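You operate a simulated robot arm through the tools that you are given. There is no shell and no other tool. Be economical: measure what you need, move in short steps, check, and stop when the job is done.

You run a simulated robot arm. Do the job below in one go: nothing can be reset, and whatever is moved stays where it is left.

JOB
Put things in order on the counter by the big window. At the end: the jar with red lid stands where the pink masher stood; the orange tiles cleaner bottle is in the silver medium pot; the pink masher stands where the orange tiles cleaner bottle stood; the yellow pod (marked "40%") stands on top of the orange peel; whatever was shut is shut again. Leave all else as you found it, and nothing knocked over.
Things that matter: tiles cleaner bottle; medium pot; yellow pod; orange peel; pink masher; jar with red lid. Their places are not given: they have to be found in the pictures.

The check looks at the end state, three seconds after you hand in, the way a careful person would. Anything else that was tipped, shoved, dropped, spilled or broken makes it a failure. A push-on lid holds only when it is set on centred and level and pressed home; a screw cap is set on level and turned clockwise until tight.

ROBOT AND FRAMES
A 6-joint arm with a two-finger parallel gripper, fixed in place. Base frame: the origin is at the foot of the arm, x ahead of it, y to its left, z up; the work surface is at about z = 0. Readings come in mm, degrees, newtons and seconds.
With the tool pointing down near the work surface it reaches from about 180 to 460 mm from the base axis. Its first joint turns from -70.0 to 70.0 degrees. Payload 1.9 kg.
Tool frame: the origin (TCP) lies between the finger pads and is the grasp point; the fingertips stand 23 mm ahead of it; z points along the fingers, y is the line along which they close. The gripper opens to 94 mm. The fingers are 38 mm wide and 10 mm thick; the gripper's body (54 by 96 mm) begins 39 mm behind the TCP.
Orientation is that of the tool frame in the base frame, as [roll, pitch, yaw] about the fixed x, y, z axes, in that order (R = Rz(yaw) Ry(pitch) Rx(roll)). With the fingers straight down and closing along the base's y, the tool's x points along the base's -x, its y along +y and its z along -z.

CONTROLS
- The arm moves only by the tool step_arm. Its argument "motion" is a list of rows, each a list of 7 numbers: the opening, from 0 (shut) to 1 (fully open), then the shift along the tool's x, y, z in mm, then the turn, a rotation vector about the tool's x, y, z in degrees. In form: [[gripper, dx, dy, dz, rx, ry, rz], ...]. A call has 1 to 12 rows; each row shifts and turns the commanded pose from where the row before left it, along the tool's axes as they then stand. Rows are played at 5 a second. More than 50 mm and 8.6 degrees between two rows, or a gripper value outside its range, and nothing of the call is played. Where a pose cannot be reached the arm comes as near as it can. A force on the tool above 40 N (or 10 N above the force at the start of the call, whichever is more), or a blocked arm, ends the call early, and 0.2 s more pass. Each finger travels about 108 mm/s and halts on what it meets, pressing with about 27 N; the grip force reading is that of the motor and also rises with nothing between the fingers. The clock runs only during rows and for 0.2 s after the last one: add rows that do not move to give the fingers time. It gives the time, the measured TCP pose, the force on the tool (base axes), the opening and the grip force at its end, in the units of the frame above (readings bear some noise), and new pictures: "pictures" is both (left out), scene, wrist or none.
- Cameras (640 x 400 px; columns grow to the right, rows downward): "scene" is fixed at [19, 296.4, 428.8]; the picture's right is [-0.91, -0.42, 0.00], its down [-0.23, 0.48, -0.85] and it looks along [0.36, -0.77, -0.53] (base axes); focal length 214 px, centre (320, 200). "wrist" rides on the gripper at [-39, 0, -44] in the tool frame; the picture's right is [0.00, -1.00, 0.00], its down [0.97, 0.00, -0.24] and it looks along [0.24, 0.00, 0.97] (tool axes); focal length 218 px, centre (320, 200).
- measure_at(camera, pixels): there is no depth. For up to 12 entries [column, row, z] of the newest picture of that camera ("zoom" is the newest enlarged one), the place [x, y] in the base frame at which the ray of that pixel passes the height z, good to about 2 mm, but the place of the scene camera against the robot may be out by one fixed shift of up to 25 mm in any direction. No time passes.
- zoom(camera, box): a new picture of the part [left, top, right, bottom] of that camera's present view, enlarged. No time passes.
- hand_in(): hands the job in; it is judged then, once.

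Work in short steps. Measure before you move; look again where a grasp or a placing could have gone wrong, and mend it. You have 80 turns and 120 pictures in all, those below and enlarged ones among them. Open the gripper and draw the arm clear of the work before you hand the job in, unless the task says otherwise; then end with one line.

The tools are called after "Emit:" as a command line: name --pt "numbers of a row" for each row, then --argument value for the rest, lists and objects as JSON in quotes. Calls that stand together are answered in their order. step_arm: Moves the arm, as the interface text tells. Its arguments: {"type":"object","properties":{"motion":{"type":"array"},"pictures":{"type":"string","enum":["both","scene","wrist","none"]}},"required":["motion"]} The other tools are called the same way: measure_at (camera, pixels) gives the place at which the rays of pixels pass given heights; zoom (camera, box) takes an enlarged picture of a part of a camera's view; hand_in () hands the job in.

At the start:

```text
clock: 0.0
tcp_pos: [209.6, -141.3, 361.3]
tool_rot: [180.0, 0.0, 180.0]
force: [0.0, -0.8, 0.6]
grip_width: 94.1
grip_force: 0.1
```

scene: 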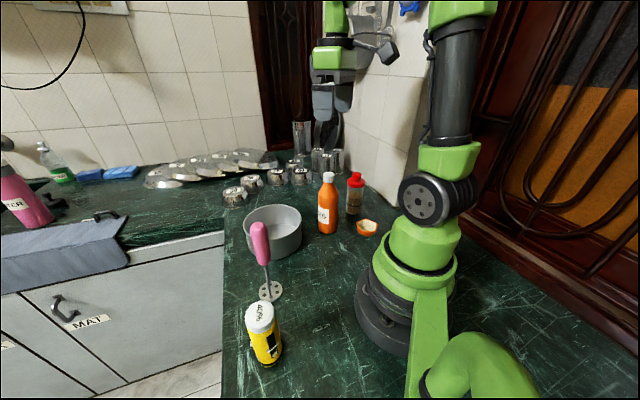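
wrist: 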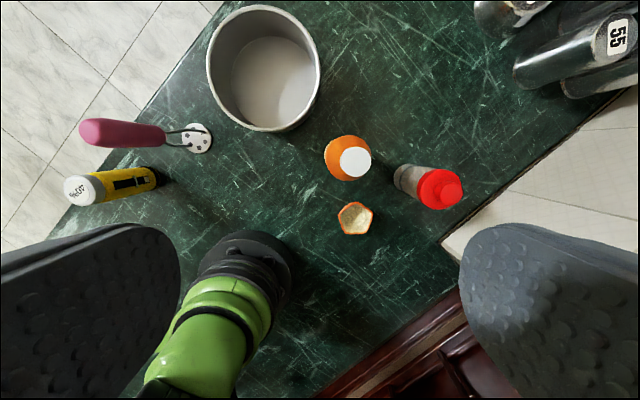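

The pictures show all the items: masher foot (197,140) wrist, pod (110,185), bottle (348,158), jar (430,187), peel (355,218), pot (263,68). I measure their places, and enlarge both views.

Emit:
measure_at --camera "wrist" --pixels '[[197, 139, 0], [150, 178, 0], [82, 190, 120], [342, 158, 0], [354, 162, 150], [403, 178, 0], [442, 189, 100], [355, 218, 0], [355, 218, 25], [263, 68, 80], [270, 75, 0], [92, 132, 140]]'

Emit:
measure_at --camera "scene" --pixels '[[270, 291, 0], [266, 360, 0], [260, 312, 100], [327, 230, 0], [328, 175, 150], [354, 212, 0], [355, 178, 100], [367, 229, 0], [272, 215, 80], [273, 250, 0], [258, 228, 140]]'

Emit:
zoom --camera "scene" --box '[220, 150, 400, 380]'

Emit:
zoom --camera "wrist" --box '[50, 0, 480, 270]'

```text
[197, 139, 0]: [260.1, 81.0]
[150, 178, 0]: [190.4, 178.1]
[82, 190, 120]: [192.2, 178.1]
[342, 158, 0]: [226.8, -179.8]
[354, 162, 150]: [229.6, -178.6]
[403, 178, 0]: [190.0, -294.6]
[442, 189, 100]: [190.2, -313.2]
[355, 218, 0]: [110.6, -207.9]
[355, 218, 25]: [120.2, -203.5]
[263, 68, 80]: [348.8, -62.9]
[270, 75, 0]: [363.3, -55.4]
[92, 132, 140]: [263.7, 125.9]
```

```text
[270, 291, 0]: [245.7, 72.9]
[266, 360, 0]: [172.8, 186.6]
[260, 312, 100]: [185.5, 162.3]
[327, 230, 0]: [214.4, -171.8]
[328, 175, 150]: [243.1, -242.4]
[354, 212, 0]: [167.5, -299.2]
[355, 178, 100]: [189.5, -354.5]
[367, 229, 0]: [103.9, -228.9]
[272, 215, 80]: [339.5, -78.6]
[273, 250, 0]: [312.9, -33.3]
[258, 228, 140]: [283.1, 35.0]
```

```text
1.74 times, centred on (310, 265) of scene
```

zoom: 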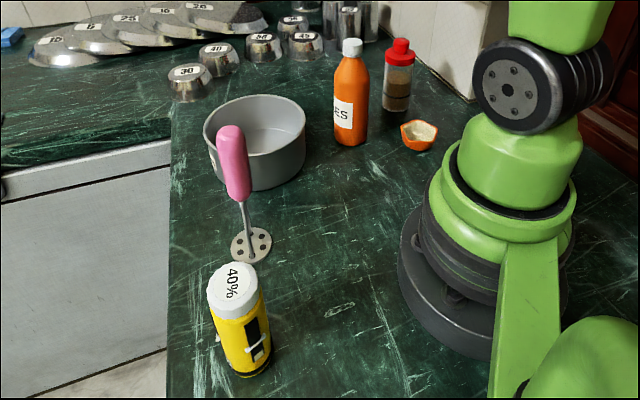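

```text
1.48 times, centred on (265, 135) of wrist
```

zoom: 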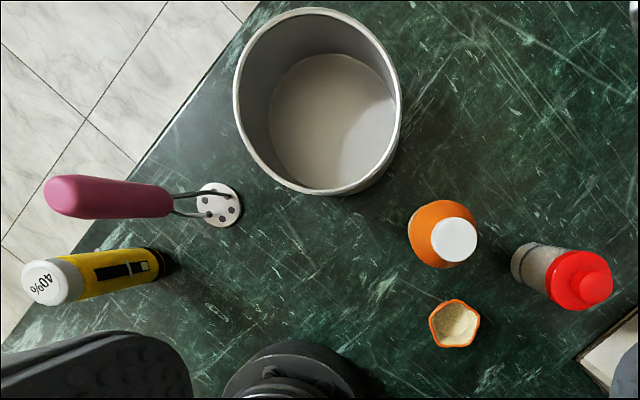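

The wrist view places everything well: bottle ~(228,-180), masher ~(260,81), pod ~(191,178), jar ~(190,-300), peel ~(113,-207), pot ~(350,-62). I move over the bottle to measure its height and centre with a second view.

Emit:
step_arm --pt "1 -6 -13 30 0 0 0" --pt "1 -6 -13 30 0 0 0" --pt "1 -6 -13 30 0 0 0" --pt "1 0 0 0 0 0 0" --pt "1 0 0 0 0 0 0"

```text
clock: 1.2
tcp_pos: [228.9, -180.9, 270.7]
tool_rot: [-180.0, 0.0, -179.9]
force: [0.6, -0.1, 0.8]
grip_width: 94.0
grip_force: 0.1
```

scene: 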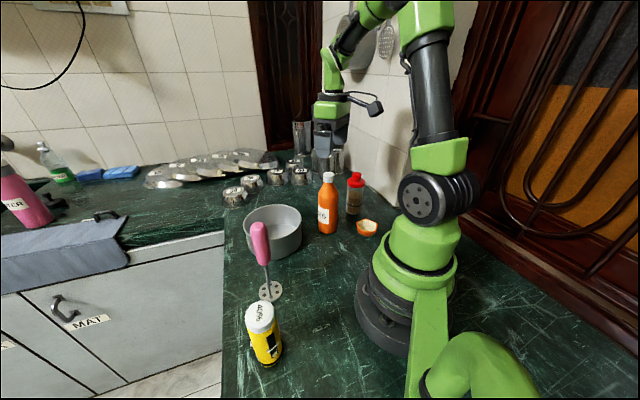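
wrist: 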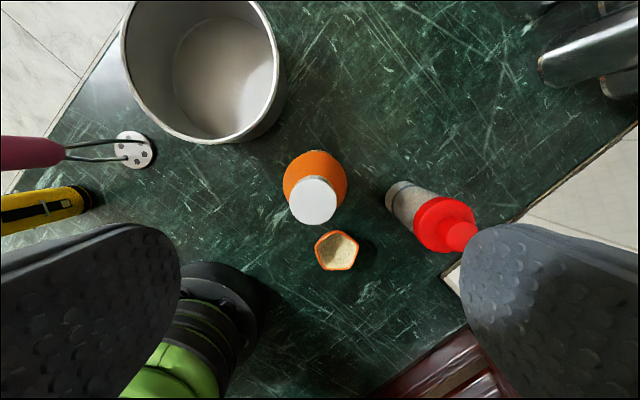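

Cap centre now at (313,201), jar lid knob at (459,236), peel (337,251). I compare rays at several heights with the first view.

Emit:
measure_at --camera "wrist" --pixels '[[313, 201, 100], [313, 201, 130], [313, 201, 150], [315, 150, 0], [283, 185, 40], [347, 185, 40], [337, 251, 0], [337, 251, 20], [459, 236, 80], [459, 236, 100], [459, 236, 120], [135, 149, 0]]'

Emit:
zoom --camera "wrist" --box '[240, 130, 480, 280]'

```text
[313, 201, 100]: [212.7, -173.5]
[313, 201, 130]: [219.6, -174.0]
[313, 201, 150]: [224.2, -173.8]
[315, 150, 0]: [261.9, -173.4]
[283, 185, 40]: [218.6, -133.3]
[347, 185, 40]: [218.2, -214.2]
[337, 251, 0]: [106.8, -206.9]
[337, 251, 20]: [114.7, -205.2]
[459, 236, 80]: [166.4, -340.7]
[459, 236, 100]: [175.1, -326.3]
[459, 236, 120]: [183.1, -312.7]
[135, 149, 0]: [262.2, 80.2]
```

```text
2.67 times, centred on (360, 205) of wrist
```

zoom: 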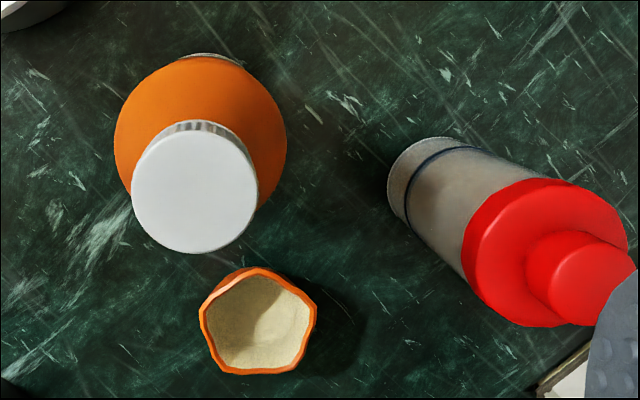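

Triangulation says the bottle is ~190 mm tall, with its axis at (233,-174). I zoom to see the silhouettes for the grasp heights.

Emit:
zoom --camera "scene" --box '[300, 160, 390, 245]'

Emit:
zoom --camera "scene" --box '[230, 190, 310, 370]'

```text
4.71 times, centred on (345, 202) of scene
```

zoom: 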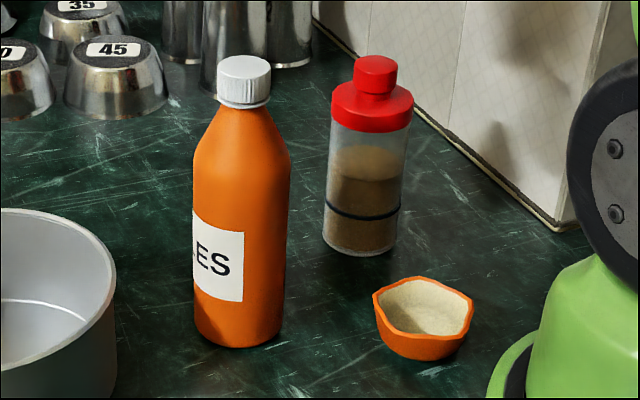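

```text
2.22 times, centred on (270, 280) of scene
```

zoom: 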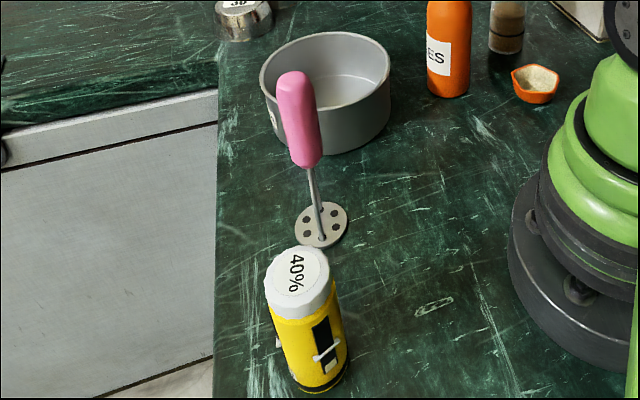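

The bottle's cap spans z≈163–190; a cap grip with TCP at z≈181 is parallel and safe. I lower over (233,-174), stop at z≈215 and look.

Emit:
step_arm --pt "1 -4 7 10 0 0 0" --pt "1 0 0 25 0 0 0" --pt "1 0 0 15 0 0 0" --pt "1 0 0 0 0 0 0" --pt "1 0 0 0 0 0 0"

```text
clock: 2.4
tcp_pos: [232.2, -173.6, 220.9]
tool_rot: [180.0, 0.0, 179.9]
force: [-0.6, -0.3, 0.7]
grip_width: 94.1
grip_force: 0.2
```

scene: 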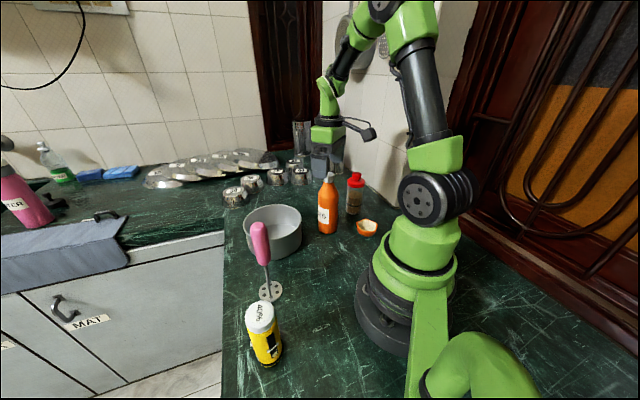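
wrist: 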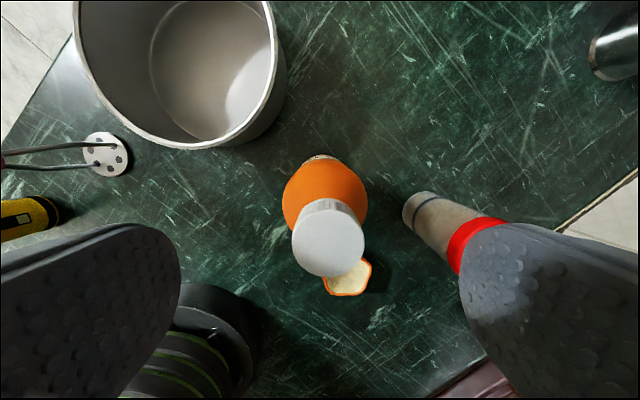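

Cap centre is now at (328,237). I re-measure to check height and centre.

Emit:
measure_at --camera "wrist" --pixels '[[328, 240, 150], [328, 240, 170], [328, 240, 180], [328, 240, 190], [326, 210, 165]]'

Emit:
zoom --camera "wrist" --box '[240, 130, 420, 310]'

```text
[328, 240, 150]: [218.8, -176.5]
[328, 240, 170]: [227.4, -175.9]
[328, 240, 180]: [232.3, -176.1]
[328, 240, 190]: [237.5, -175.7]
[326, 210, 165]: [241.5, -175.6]
```

```text
2.22 times, centred on (330, 220) of wrist
```

zoom: 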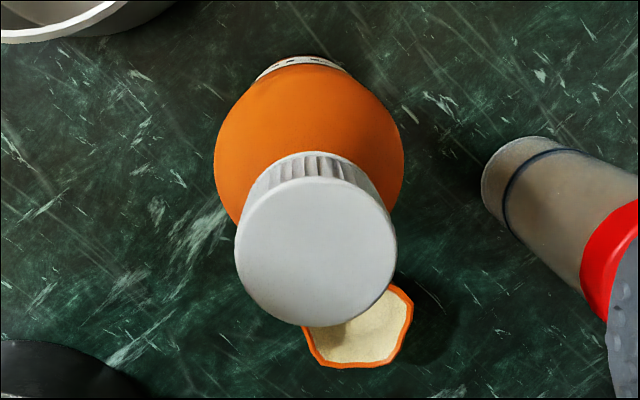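

Cap top is ~z 182, centre (230.5,-175). I lower to TCP z≈177 and close.

Emit:
step_arm --pt "1 2 -2 22 0 0 0" --pt "1 0 0 22 0 0 0" --pt "1 0 0 0 0 0 0" --pt "0.5 0 0 0 0 0 0" --pt "0.2 0 0 0 0 0 0" --pt "0 0 0 0 0 0 0" --pt "0 0 0 0 0 0 0" --pt "0 0 0 0 0 0 0"

```text
clock: 4.2
tcp_pos: [230.4, -174.3, 175.1]
tool_rot: [-180.0, -0.1, 179.9]
force: [-0.6, 0.6, -0.1]
grip_width: 29.2
grip_force: 26.6
```

scene: 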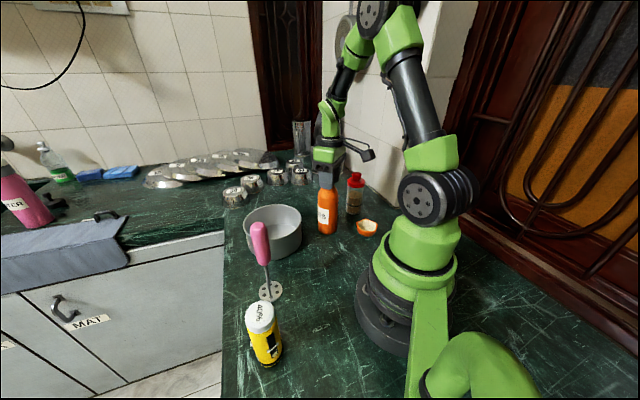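
wrist: 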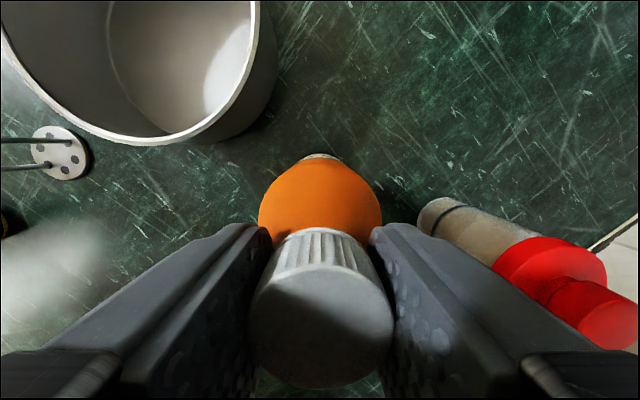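

Held: 29.2 mm. Bottle spot recorded as (230.5,-174.5). I lift straight up 130 mm.

Emit:
step_arm --pt "0 0 0 -15 0 0 0" --pt "0 0 0 -25 0 0 0" --pt "0 0 0 -30 0 0 0" --pt "0 0 0 -30 0 0 0" --pt "0 0 0 -30 0 0 0" --pt "0 0 0 0 0 0 0"

```text
clock: 5.6
tcp_pos: [230.4, -174.1, 306.4]
tool_rot: [180.0, 0.1, 180.0]
force: [-0.7, -0.6, -3.3]
grip_width: 29.2
grip_force: 27.1
```

scene: 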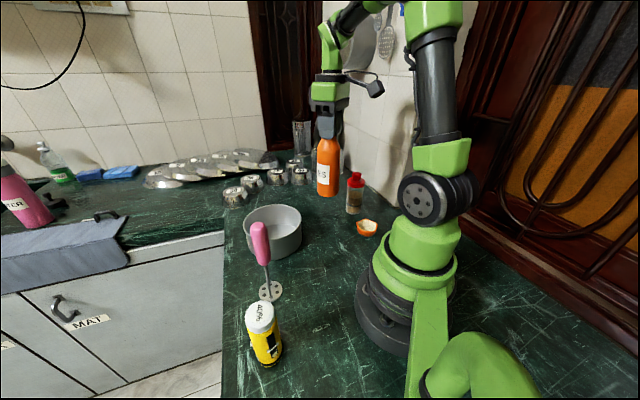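
wrist: 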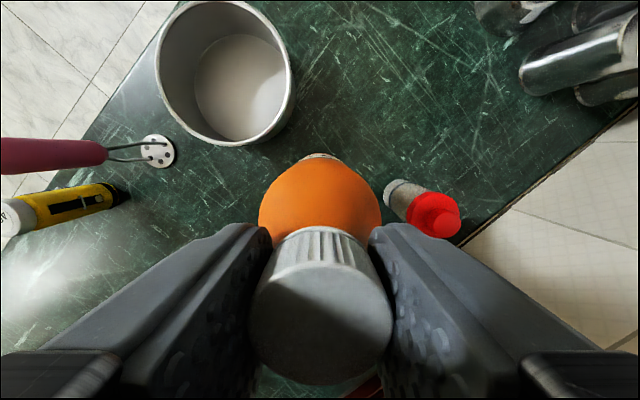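

Bottle hangs clear (base at z≈130). I measure the pot again: rim centre ~(224,73), floor centre (241,87), and move above it.

Emit:
measure_at --camera "wrist" --pixels '[[224, 73, 70], [224, 73, 80], [224, 73, 90], [241, 87, 3], [155, 73, 80], [292, 80, 80]]'

Emit:
step_arm --pt "0 -20 18 0 0 0 0" --pt "0 -25 23 0 0 0 0" --pt "0 -25 23 0 0 0 0" --pt "0 -25 23 0 0 0 0" --pt "0 -25 24 0 0 0 0" --pt "0 0 0 0 0 0 0" --pt "0 0 0 0 0 0 0"

```text
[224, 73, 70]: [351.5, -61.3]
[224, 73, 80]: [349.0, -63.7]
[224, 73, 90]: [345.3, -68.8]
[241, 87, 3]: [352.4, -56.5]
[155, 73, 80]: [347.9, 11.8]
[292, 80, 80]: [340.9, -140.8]
```

```text
clock: 7.2
tcp_pos: [349.0, -63.7, 305.9]
tool_rot: [-179.9, -0.1, 180.0]
force: [-0.2, 0.8, -4.2]
grip_width: 29.2
grip_force: 26.8
```

scene: 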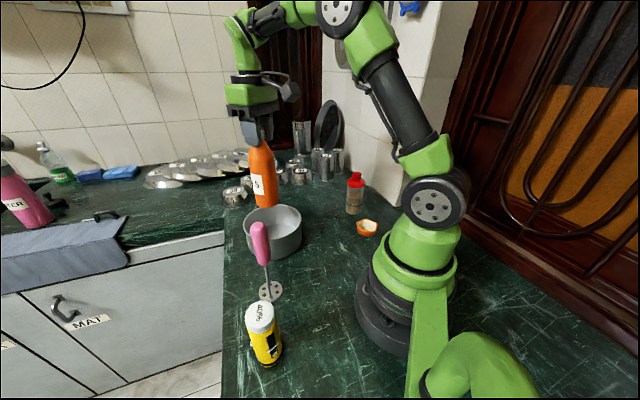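
wrist: 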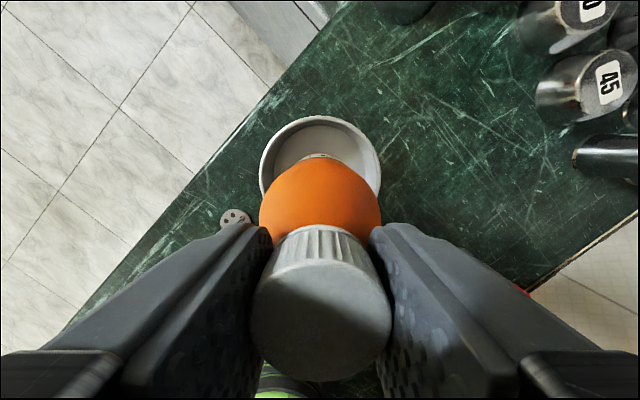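

Pot is centred in columns (262–381). I check the far rim edge at row 116 before lowering.

Emit:
measure_at --camera "wrist" --pixels '[[320, 117, 80], [320, 117, 90], [262, 170, 80], [381, 170, 80]]'

Emit:
step_arm --pt "0 0 0 25 0 0 0" --pt "0 0 0 25 0 0 0" --pt "0 0 0 20 0 0 0" --pt "0 0 0 0 0 0 0"

```text
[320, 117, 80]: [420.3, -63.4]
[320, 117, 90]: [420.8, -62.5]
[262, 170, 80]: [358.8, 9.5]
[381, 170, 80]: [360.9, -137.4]
```

```text
clock: 8.2
tcp_pos: [349.2, -64.1, 236.1]
tool_rot: [179.9, 0.0, 179.9]
force: [0.6, -0.4, -3.5]
grip_width: 29.0
grip_force: 26.8
```

scene: 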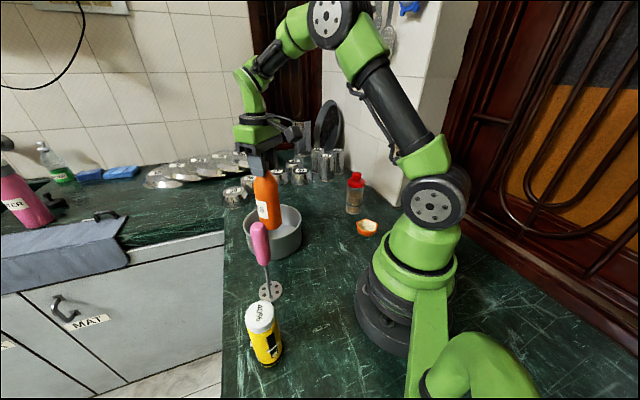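
wrist: 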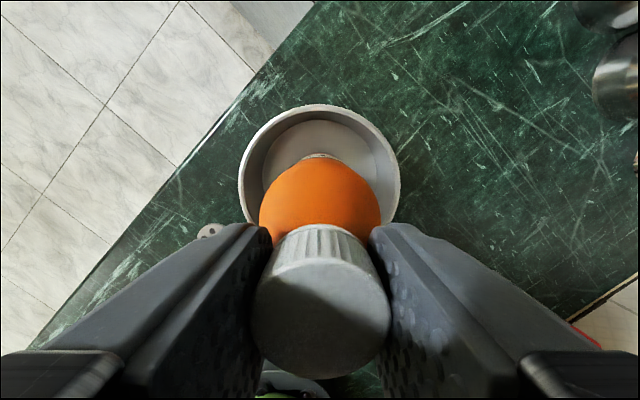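

Bottle is going down inside the pot, centred. I lower to near the floor (expected contact at TCP z≈178) in small steps.

Emit:
step_arm --pt "0 0 0 25 0 0 0" --pt "0 0 0 20 0 0 0" --pt "0 0 0 6 0 0 0" --pt "0 0 0 3 0 0 0" --pt "0 0 0 2 0 0 0" --pt "0 0 0 0 0 0 0" --pictures "none"

```text
clock: 9.6
tcp_pos: [350.9, -63.4, 181.8]
tool_rot: [-179.9, 0.3, 180.0]
force: [-1.1, -1.3, 19.3]
grip_width: 29.4
grip_force: 27.4
```

Contact (19 N) at z 181.8. I ease up 1.5 mm, then release.

Emit:
step_arm --pt "0 0 0 -1.5 0 0 0" --pt "0 0 0 0 0 0 0" --pt "0.4 0 0 0 0 0 0" --pt "0.7 0 0 0 0 0 0" --pt "0.7 0 0 0 0 0 0"

```text
clock: 10.8
tcp_pos: [350.5, -64.3, 181.5]
tool_rot: [179.9, 0.1, -179.9]
force: [0.1, 0.0, 0.3]
grip_width: 65.8
grip_force: 0.1
```

scene: 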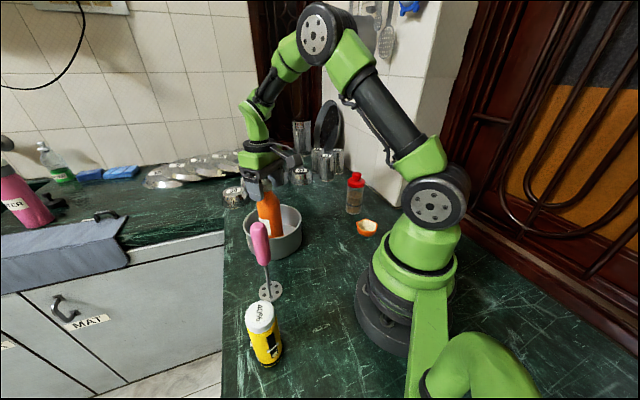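
wrist: 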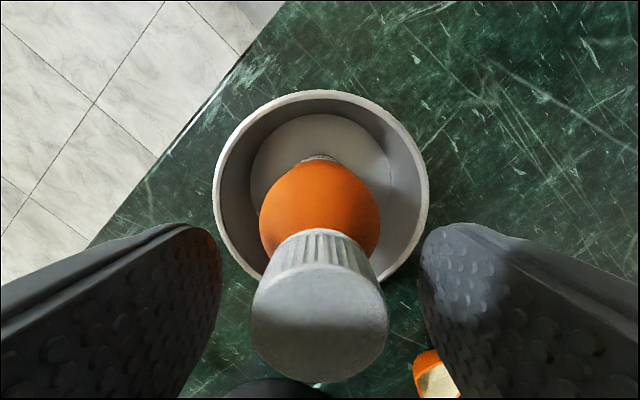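

Bottle stands in the pot. I rise and go over the masher near (262,80) at z≈300 to measure it.

Emit:
step_arm --pt "0.7 0 0 -30 0 0 0" --pt "1 0 0 -40 0 0 0" --pt "1 0 0 -45 0 0 0" --pt "1 25 30 0 0 0 0" --pt "1 25 40 0 0 0 0" --pt "1 25 40 0 0 0 0" --pt "1 13 33 0 0 0 0" --pt "1 0 0 0 0 0 0" --pt "1 0 0 0 0 0 0"

```text
clock: 12.8
tcp_pos: [260.6, 80.4, 297.0]
tool_rot: [180.0, 0.0, -180.0]
force: [-0.5, -0.9, -0.4]
grip_width: 94.0
grip_force: 0.1
```

scene: 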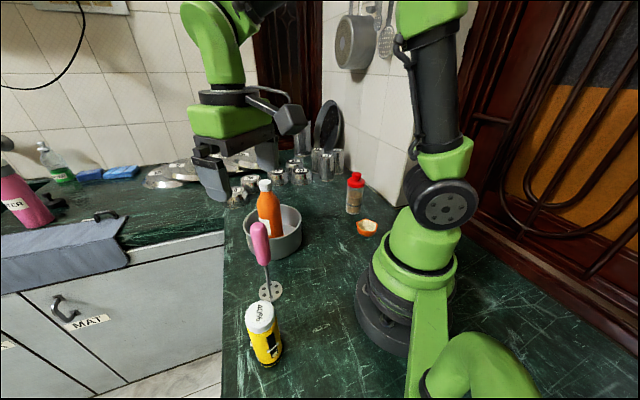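
wrist: 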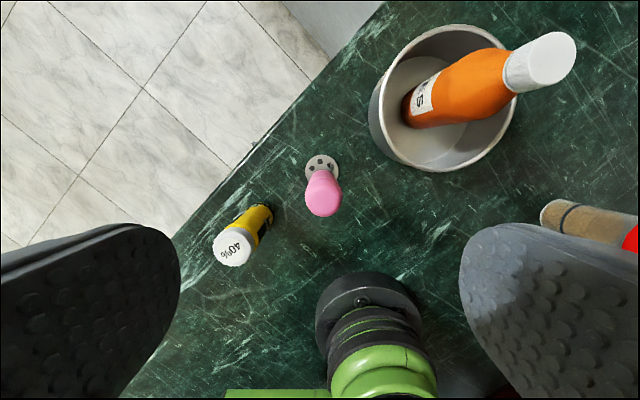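

Masher foot at (322,167), handle top at (322,199); pod cap at (233,247). I zoom and measure both.

Emit:
zoom --camera "wrist" --box '[200, 140, 360, 280]'

Emit:
measure_at --camera "wrist" --pixels '[[322, 168, 0], [322, 155, 0], [305, 168, 0], [339, 168, 0], [322, 201, 120], [322, 201, 140], [322, 201, 160], [322, 201, 180], [233, 248, 80], [233, 248, 100], [233, 248, 120]]'

```text
2.86 times, centred on (280, 210) of wrist
```

zoom: 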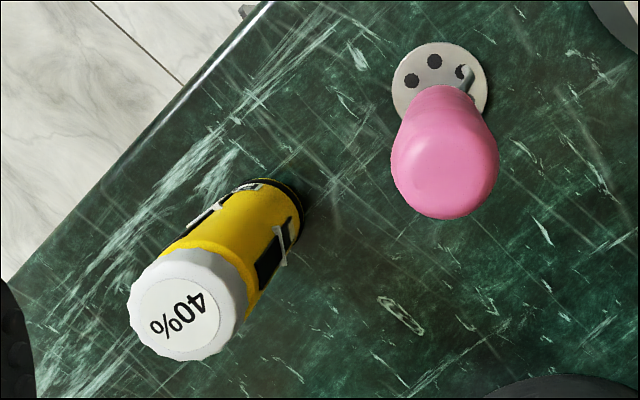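

```text
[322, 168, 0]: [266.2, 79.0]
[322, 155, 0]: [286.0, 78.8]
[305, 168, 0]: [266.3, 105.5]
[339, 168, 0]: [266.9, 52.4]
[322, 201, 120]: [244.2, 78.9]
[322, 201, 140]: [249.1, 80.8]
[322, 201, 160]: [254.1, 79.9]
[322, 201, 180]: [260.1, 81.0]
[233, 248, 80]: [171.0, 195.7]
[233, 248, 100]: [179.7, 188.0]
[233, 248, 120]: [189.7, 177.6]
```

Masher foot centre ≈(262,80), 53 mm wide, handle top ≈z 178. I descend to TCP z≈148 and close on the handle.

Emit:
step_arm --pt "1 -1 0 35 0 0 0" --pt "1 0 0 35 0 0 0" --pt "1 0 0 30 0 0 0" --pt "1 0 0 0 0 0 0" --pictures "wrist"

```text
clock: 13.8
tcp_pos: [262.7, 78.4, 196.6]
tool_rot: [-180.0, -0.1, -180.0]
force: [-0.4, -0.4, -0.5]
grip_width: 93.9
grip_force: 0.1
```

wrist: 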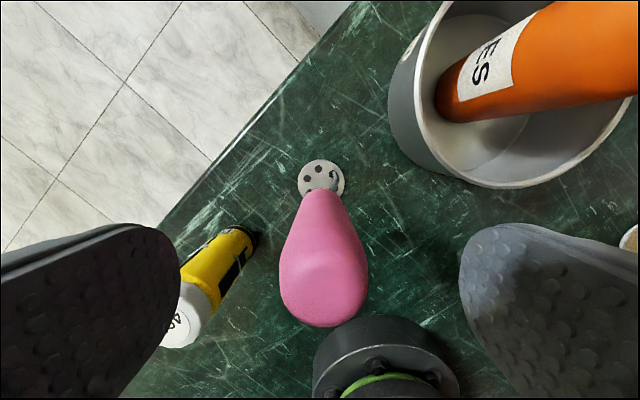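

Handle top now at about (323,285), still centred between fingers; I check its height from this ray.

Emit:
measure_at --camera "wrist" --pixels '[[323, 288, 150], [323, 288, 165], [323, 288, 175], [323, 325, 165], [280, 285, 165], [367, 285, 165], [321, 180, 0], [321, 160, 0]]'

```text
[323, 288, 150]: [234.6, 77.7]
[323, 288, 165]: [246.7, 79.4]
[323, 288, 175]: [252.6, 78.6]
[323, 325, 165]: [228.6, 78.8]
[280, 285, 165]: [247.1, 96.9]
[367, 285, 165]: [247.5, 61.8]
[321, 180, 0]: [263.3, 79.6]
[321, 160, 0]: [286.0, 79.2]
```

Handle ~31 mm thick near z 165, top maybe ~183. I go to TCP z 156 (gripper body stays above it) and close.

Emit:
step_arm --pt "1 1 1 20 0 0 0" --pt "1 0 0 20.5 0 0 0" --pt "1 0 0 0 0 0 0" --pt "0.5 0 0 0 0 0 0" --pt "0.2 0 0 0 0 0 0" --pt "0 0 0 0 0 0 0" --pt "0 0 0 0 0 0 0" --pt "0 0 0 0 0 0 0"

```text
clock: 15.6
tcp_pos: [261.2, 80.2, 157.1]
tool_rot: [179.9, 0.0, 179.9]
force: [0.3, -0.7, -0.4]
grip_width: 28.1
grip_force: 26.4
```

scene: 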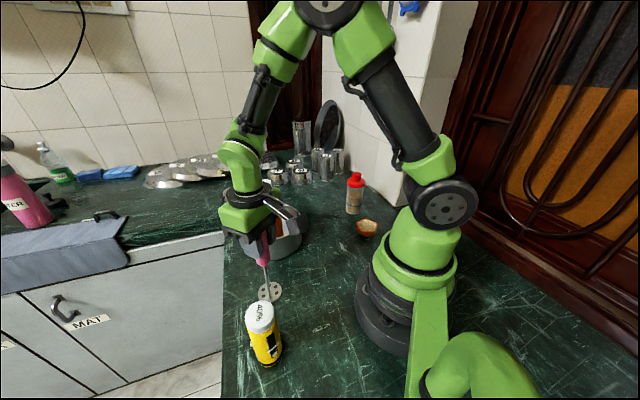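
wrist: 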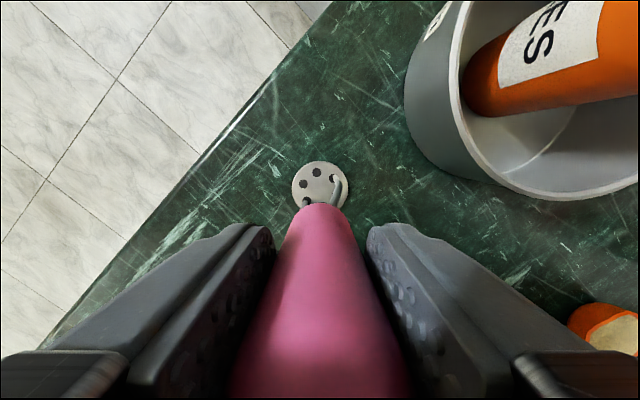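

Masher gripped (28 mm). I lift 110 mm and check it hangs straight.

Emit:
step_arm --pt "0 0 0 -10 0 0 0" --pt "0 0 0 -25 0 0 0" --pt "0 0 0 -40 0 0 0" --pt "0 0 0 -35 0 0 0" --pt "0 0 0 0 0 0 0" --pt "0 0 0 0 0 0 0"

```text
clock: 17.0
tcp_pos: [262.4, 79.5, 267.0]
tool_rot: [-179.9, 0.0, 179.9]
force: [-0.4, -0.7, -1.4]
grip_width: 27.8
grip_force: 27.2
```

scene: 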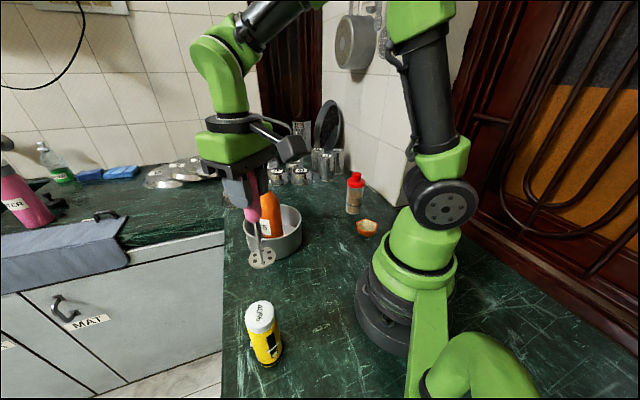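
wrist: 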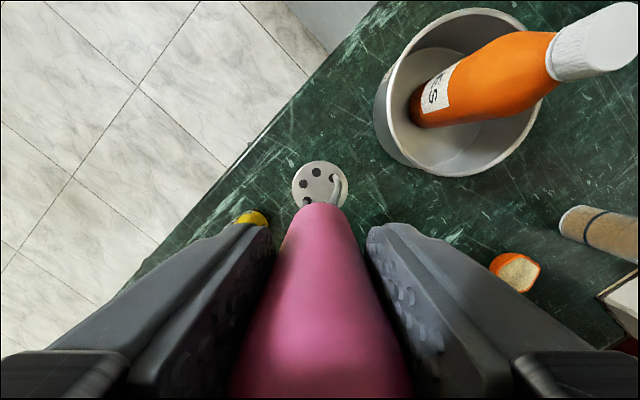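

Foot position in the gripper view is unchanged, so it hangs straight. I carry it to above (230.5,-174.5).

Emit:
step_arm --pt "0 16 -20 0 0 0 0" --pt "0 16 -38 0 0 0 0" --pt "0 0 -42 0 0 0 0" --pt "0 0 -42 0 0 0 0" --pt "0 0 -42 0 0 0 0" --pt "0 0 -42 0 0 0 0" --pt "0 0 -28 0 0 0 0" --pt "0 0 0 0 0 0 0" --pt "0 0 0 0 0 0 0"

```text
clock: 19.0
tcp_pos: [230.0, -174.4, 265.2]
tool_rot: [180.0, 0.0, 180.0]
force: [0.9, 0.6, -1.3]
grip_width: 28.0
grip_force: 27.0
```

scene: 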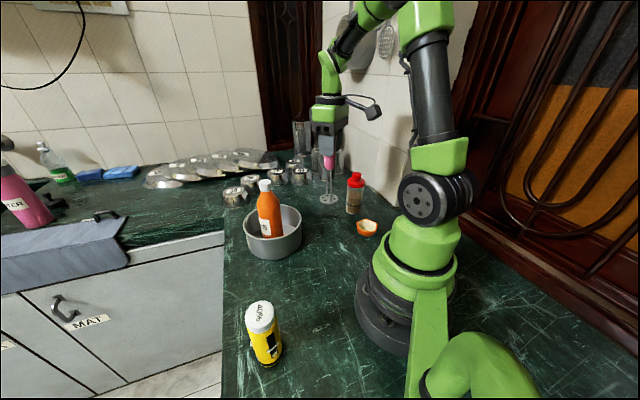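
wrist: 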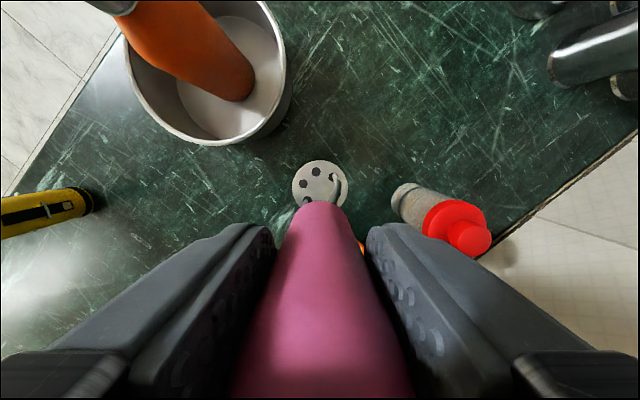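

Masher is above the bottle's old spot. Lowering to just above contact (TCP z≈157).

Emit:
step_arm --pt "0 -0.5 0 30 0 0 0" --pt "0 0 0 40 0 0 0" --pt "0 0 0 28 0 0 0" --pt "0 0 0 7 0 0 0" --pt "0 0 0 2.5 0 0 0" --pt "0 0 0 1 0 0 0" --pt "0 0 0 0 0 0 0" --pictures "scene"

```text
clock: 20.6
tcp_pos: [232.3, -172.1, 156.3]
tool_rot: [180.0, 0.1, -180.0]
force: [2.6, 5.8, 21.1]
grip_width: 28.0
grip_force: 26.8
```

scene: 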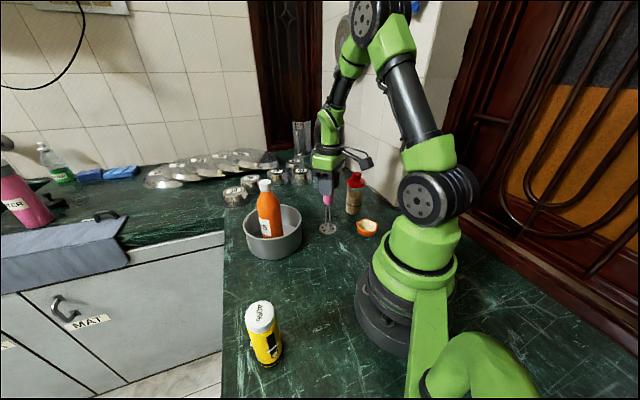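

Contact is 21 N; I ease up 1.5 mm and release gently.

Emit:
step_arm --pt "0 0 0 -1.2 0 0 0" --pt "0 0 0 -0.3 0 0 0" --pt "0 0 0 0 0 0 0" --pt "0.36 0 0 0 0 0 0" --pt "0.5 0 0 0 0 0 0" --pt "0.7 0 0 0 0 0 0"

```text
clock: 22.0
tcp_pos: [230.5, -174.1, 159.0]
tool_rot: [180.0, 0.0, 180.0]
force: [-0.8, -0.6, -1.0]
grip_width: 65.7
grip_force: 0.0
```

scene: 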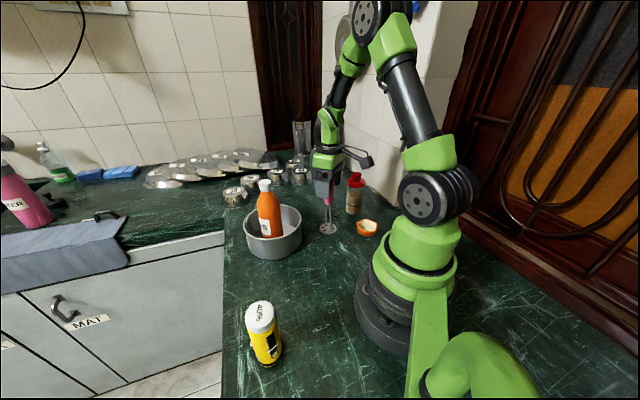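
wrist: 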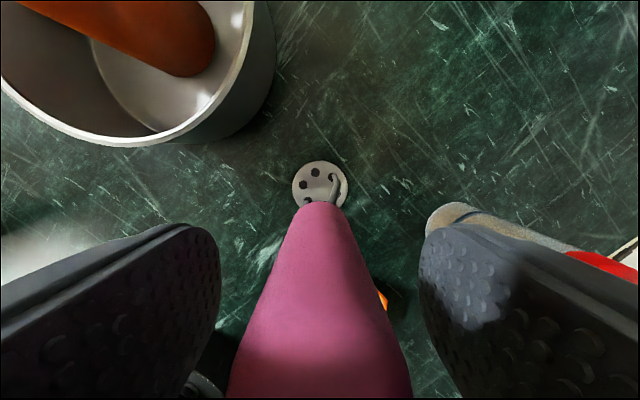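

Masher stands by itself. I rise and move above the jar to (190,-290), z≈270, to measure it.

Emit:
step_arm --pt "0.7 0 0 -30 0 0 0" --pt "0.8 0 0 -40 0 0 0" --pt "1 0 0 -45 0 0 0" --pt "1 10 -30 0 0 0 0" --pt "1 15 -40 0 0 0 0" --pt "1 15 -45 0 0 0 0" --pt "1 0 0 0 0 0 0" --pt "1 0 0 0 0 0 0"

```text
clock: 23.8
tcp_pos: [189.9, -290.8, 274.2]
tool_rot: [-180.0, 0.0, -180.0]
force: [0.2, -0.3, -0.2]
grip_width: 94.2
grip_force: 0.2
```

scene: 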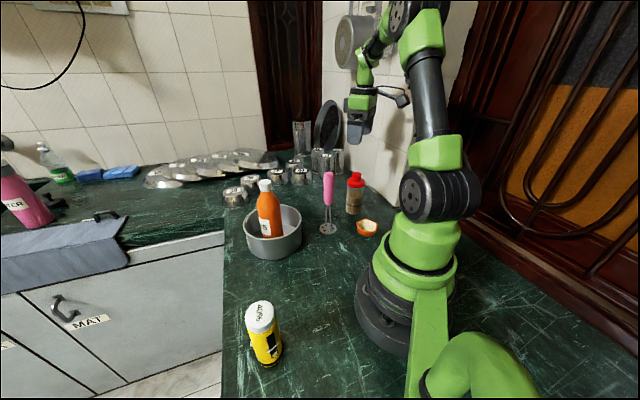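
wrist: 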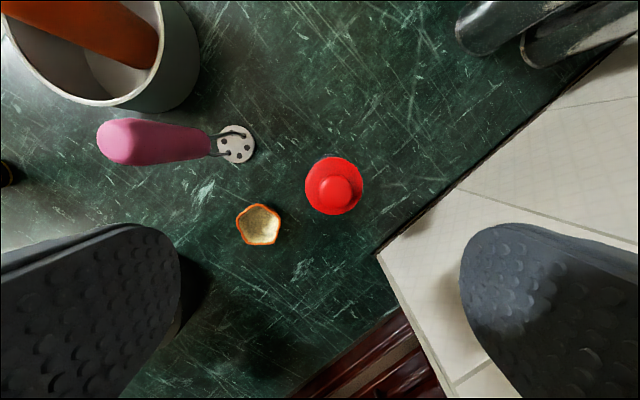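

Jar lid centre at (334,187), knob (336,193). The wall edge runs from (377,254) to (460,185) px; I measure jar, wall line and peel.

Emit:
measure_at --camera "wrist" --pixels '[[377, 254, 0], [460, 185, 0], [550, 112, 0], [335, 191, 90], [335, 191, 110], [335, 191, 130], [334, 187, 90], [305, 187, 90], [363, 187, 90], [258, 225, 20], [258, 225, 0], [330, 332, 0]]'

Emit:
zoom --camera "wrist" --box '[220, 120, 400, 270]'

Emit:
zoom --camera "scene" --box '[310, 80, 420, 250]'

```text
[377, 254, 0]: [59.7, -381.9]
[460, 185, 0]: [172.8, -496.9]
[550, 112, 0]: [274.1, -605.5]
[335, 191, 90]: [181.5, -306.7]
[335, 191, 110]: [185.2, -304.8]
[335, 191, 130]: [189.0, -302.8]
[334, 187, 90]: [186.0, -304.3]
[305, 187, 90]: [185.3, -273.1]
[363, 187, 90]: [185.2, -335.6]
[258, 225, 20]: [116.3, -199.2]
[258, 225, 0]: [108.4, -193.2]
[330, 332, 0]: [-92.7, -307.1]
```

```text
2.67 times, centred on (310, 195) of wrist
```

zoom: 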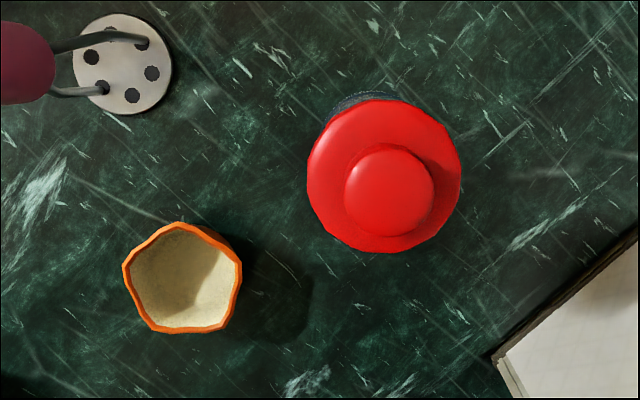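

```text
2.35 times, centred on (365, 165) of scene
```

zoom: 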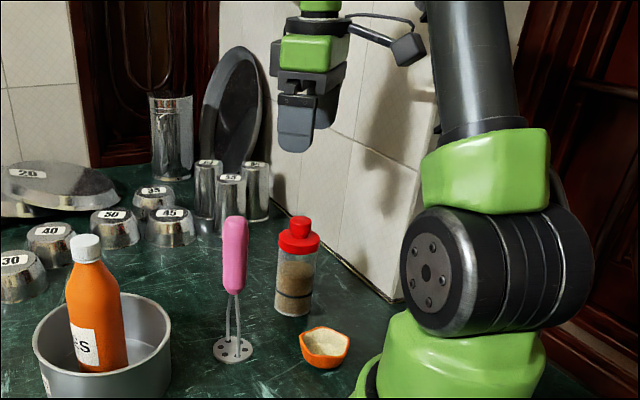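

Jar centre ≈(190,-303), lid flange ≈z 108, knob top ≈125. I descend part way to refine before gripping from above as low as the knob permits.

Emit:
step_arm --pt "1 0 -12 20 0 0 0" --pt "1 0 0 40 0 0 0" --pt "1 0 0 40 0 0 0" --pt "1 0 0 0 0 0 0" --pictures "wrist"

```text
clock: 24.8
tcp_pos: [191.5, -300.9, 175.1]
tool_rot: [180.0, 0.0, -180.0]
force: [-0.2, -0.5, 0.1]
grip_width: 94.1
grip_force: 0.1
```

wrist: 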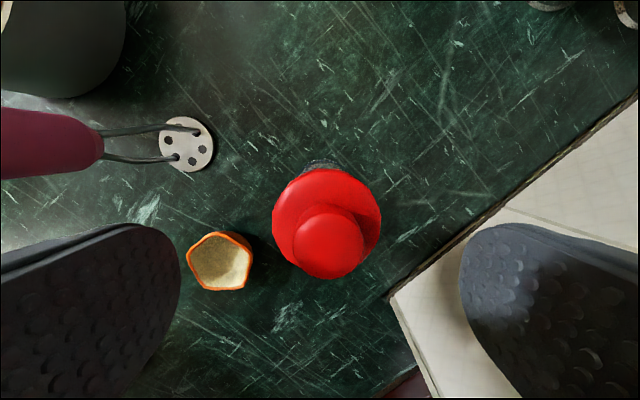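

Lid at columns 272–381, knob centre (328,240). I measure its position at candidate heights.

Emit:
measure_at --camera "wrist" --pixels '[[328, 243, 120], [328, 243, 125], [328, 243, 130], [328, 243, 135], [326, 222, 107], [326, 168, 107], [326, 161, 0]]'

Emit:
zoom --camera "wrist" --box '[240, 140, 420, 290]'

```text
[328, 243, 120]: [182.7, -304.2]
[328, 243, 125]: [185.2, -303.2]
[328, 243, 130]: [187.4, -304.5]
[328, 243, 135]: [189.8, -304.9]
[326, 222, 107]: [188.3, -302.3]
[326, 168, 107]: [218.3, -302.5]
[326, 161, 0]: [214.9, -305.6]
```

```text
2.67 times, centred on (330, 215) of wrist
```

zoom: 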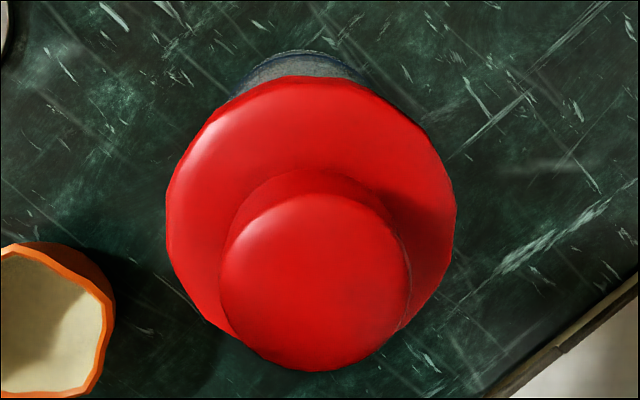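

Knob top ≈z 131 at (189,-304). I descend to TCP z≈96 and close; then a trial lift of a few mm will show whether body and lid rise together.

Emit:
step_arm --pt "1 2.7 -3 25 0 0 0" --pt "1 0 0 30 0 0 0" --pt "1 0 0 18 0 0 0" --pt "1 0 0 6 0 0 0" --pt "1 0 0 0 0 0 0" --pt "0.75 0 0 0 0 0 0" --pt "0.5 0 0 0 0 0 0" --pt "0.3 0 0 0 0 0 0" --pt "0.3 0 0 0 0 0 0"

```text
clock: 25.7
tcp_pos: [187.0, -306.4, 103.0]
tool_rot: [-179.5, 0.3, 179.8]
force: [-2.1, 4.2, 13.6]
grip_width: 94.0
grip_force: 0.0
stopped in row 4: the force on the tool passed its limit (the readings are from after the stop); the commanded pose is now the measured one
```

scene: 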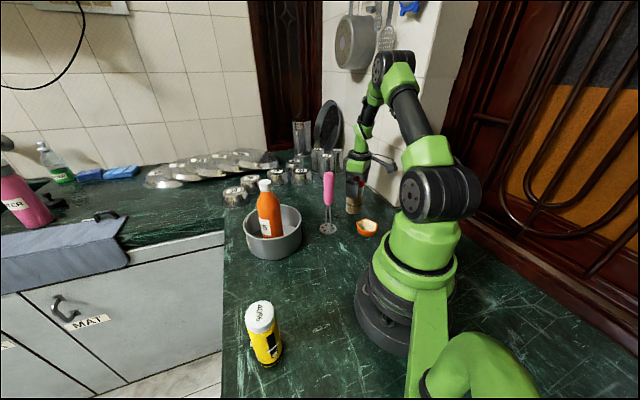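
wrist: 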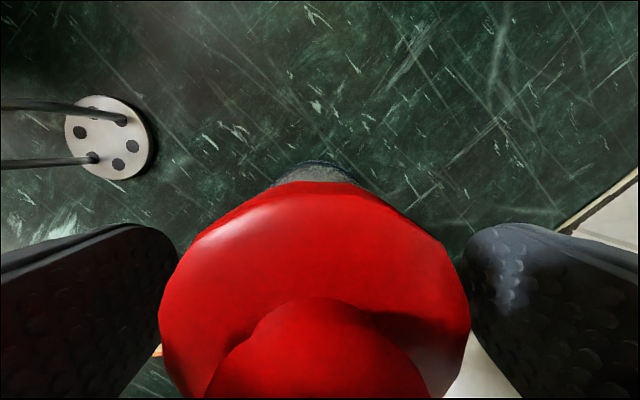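

The palm touched the knob at TCP z≈102 (jar ≈140 tall), no harm seen. I back off 4 mm, level the tool, close on the lid/neck and look.

Emit:
step_arm --pt "1 -1 2 -4 -0.5 0.3 0" --pt "1 0 0 0 0 0 0" --pt "0.75 0 0 0 0 0 0" --pt "0.6 0 0 0 0 0 0" --pt "0.3 0 0 0 0 0 0" --pt "0 0 0 0 0 0 0" --pt "0 0 0 0 0 0 0"

```text
clock: 27.3
tcp_pos: [188.5, -303.1, 107.3]
tool_rot: [179.9, 0.0, 179.9]
force: [0.4, -2.0, 0.3]
grip_width: 53.3
grip_force: 27.0
```

scene: 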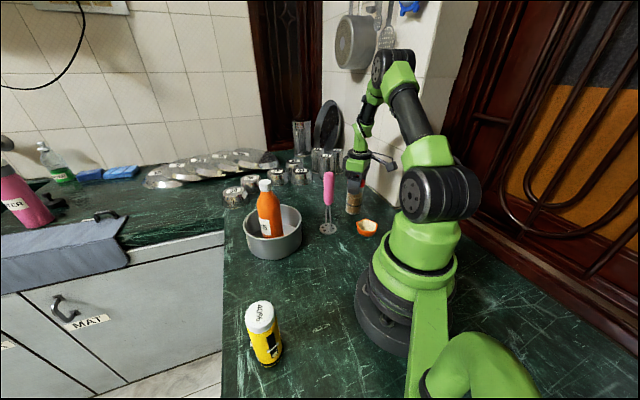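
wrist: 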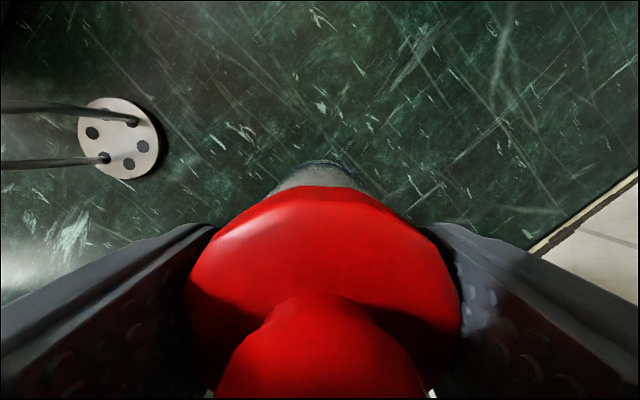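

Closed at 53.3 mm. Trial lift of 4 mm; then I look at the jar's foot.

Emit:
step_arm --pt "0 0 0 -1 0 0 0" --pt "0 0 0 -1 0 0 0" --pt "0 0 0 -2 0 0 0" --pt "0 0 0 0 0 0 0" --pt "0 0 0 0 0 0 0" --pictures "wrist"

Emit:
zoom --camera "scene" --box '[325, 150, 395, 225]'

```text
clock: 28.5
tcp_pos: [185.7, -303.9, 109.0]
tool_rot: [179.9, 0.0, 179.9]
force: [-0.4, -0.8, -3.4]
grip_width: 53.7
grip_force: 27.3
```

wrist: 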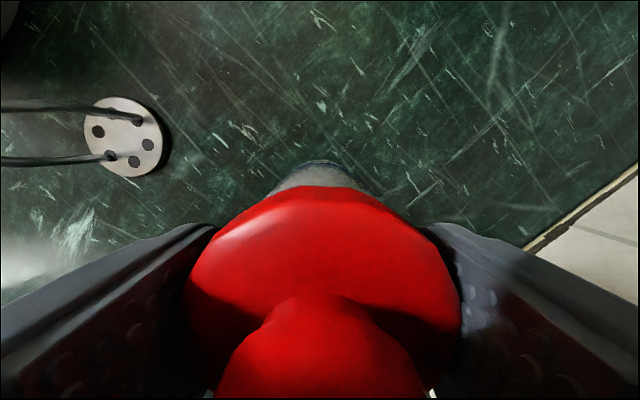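

```text
5.33 times, centred on (360, 188) of scene
```

zoom: 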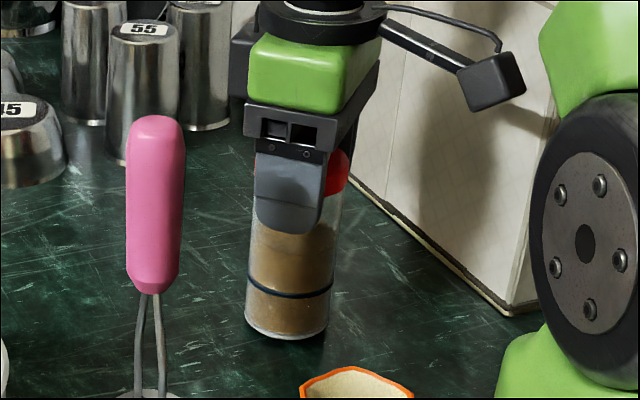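

The force shows ~3.4 N of jar weight and its foot moves with the gripper: lid and body rise together. I lift slowly another 12 mm and check again.

Emit:
step_arm --pt "0 0 0 -3 0 0 0" --pt "0 0 0 -3 0 0 0" --pt "0 0 0 -3 0 0 0" --pt "0 0 0 -3 0 0 0" --pt "0 0 0 0 0 0 0" --pt "0 0 0 0 0 0 0" --pt "0 0 0 0 0 0 0" --pictures "none"

Emit:
zoom --camera "scene" --box '[325, 150, 395, 225]'

```text
clock: 30.1
tcp_pos: [187.3, -304.3, 121.8]
tool_rot: [-180.0, -0.1, -180.0]
force: [0.0, 0.4, -3.8]
grip_width: 53.4
grip_force: 26.4
```

```text
5.33 times, centred on (360, 188) of scene
```

zoom: 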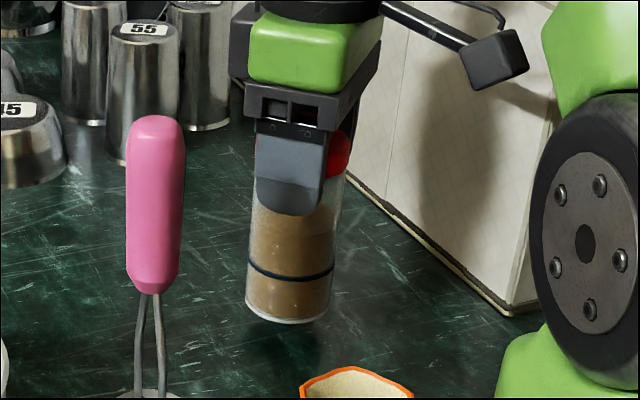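

Jar hangs whole. I lift it to z≈300, then carry it along x≈185 (beside the masher, above everything) toward the masher's old spot.

Emit:
step_arm --pt "0 0 0 -20 0 0 0" --pt "0 0 0 -30 0 0 0" --pt "0 0 0 -35 0 0 0" --pt "0 0 0 -35 0 0 0" --pt "0 0 0 -35 0 0 0" --pt "0 0 0 -25 0 0 0" --pt "0 0 0 0 0 0 0" --pictures "wrist"

```text
clock: 31.7
tcp_pos: [187.1, -304.8, 302.4]
tool_rot: [179.9, 0.0, -180.0]
force: [-0.6, -0.5, -3.7]
grip_width: 53.7
grip_force: 26.6
```

wrist: 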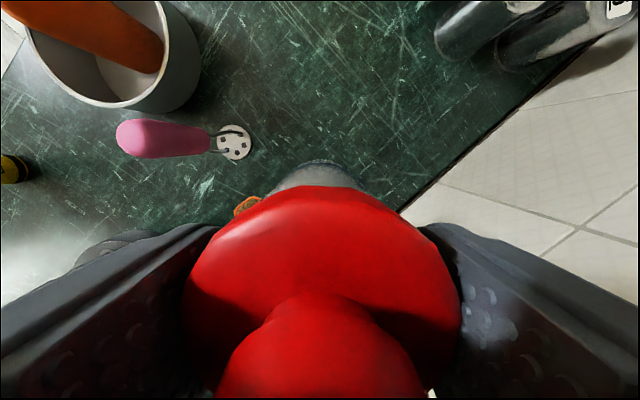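

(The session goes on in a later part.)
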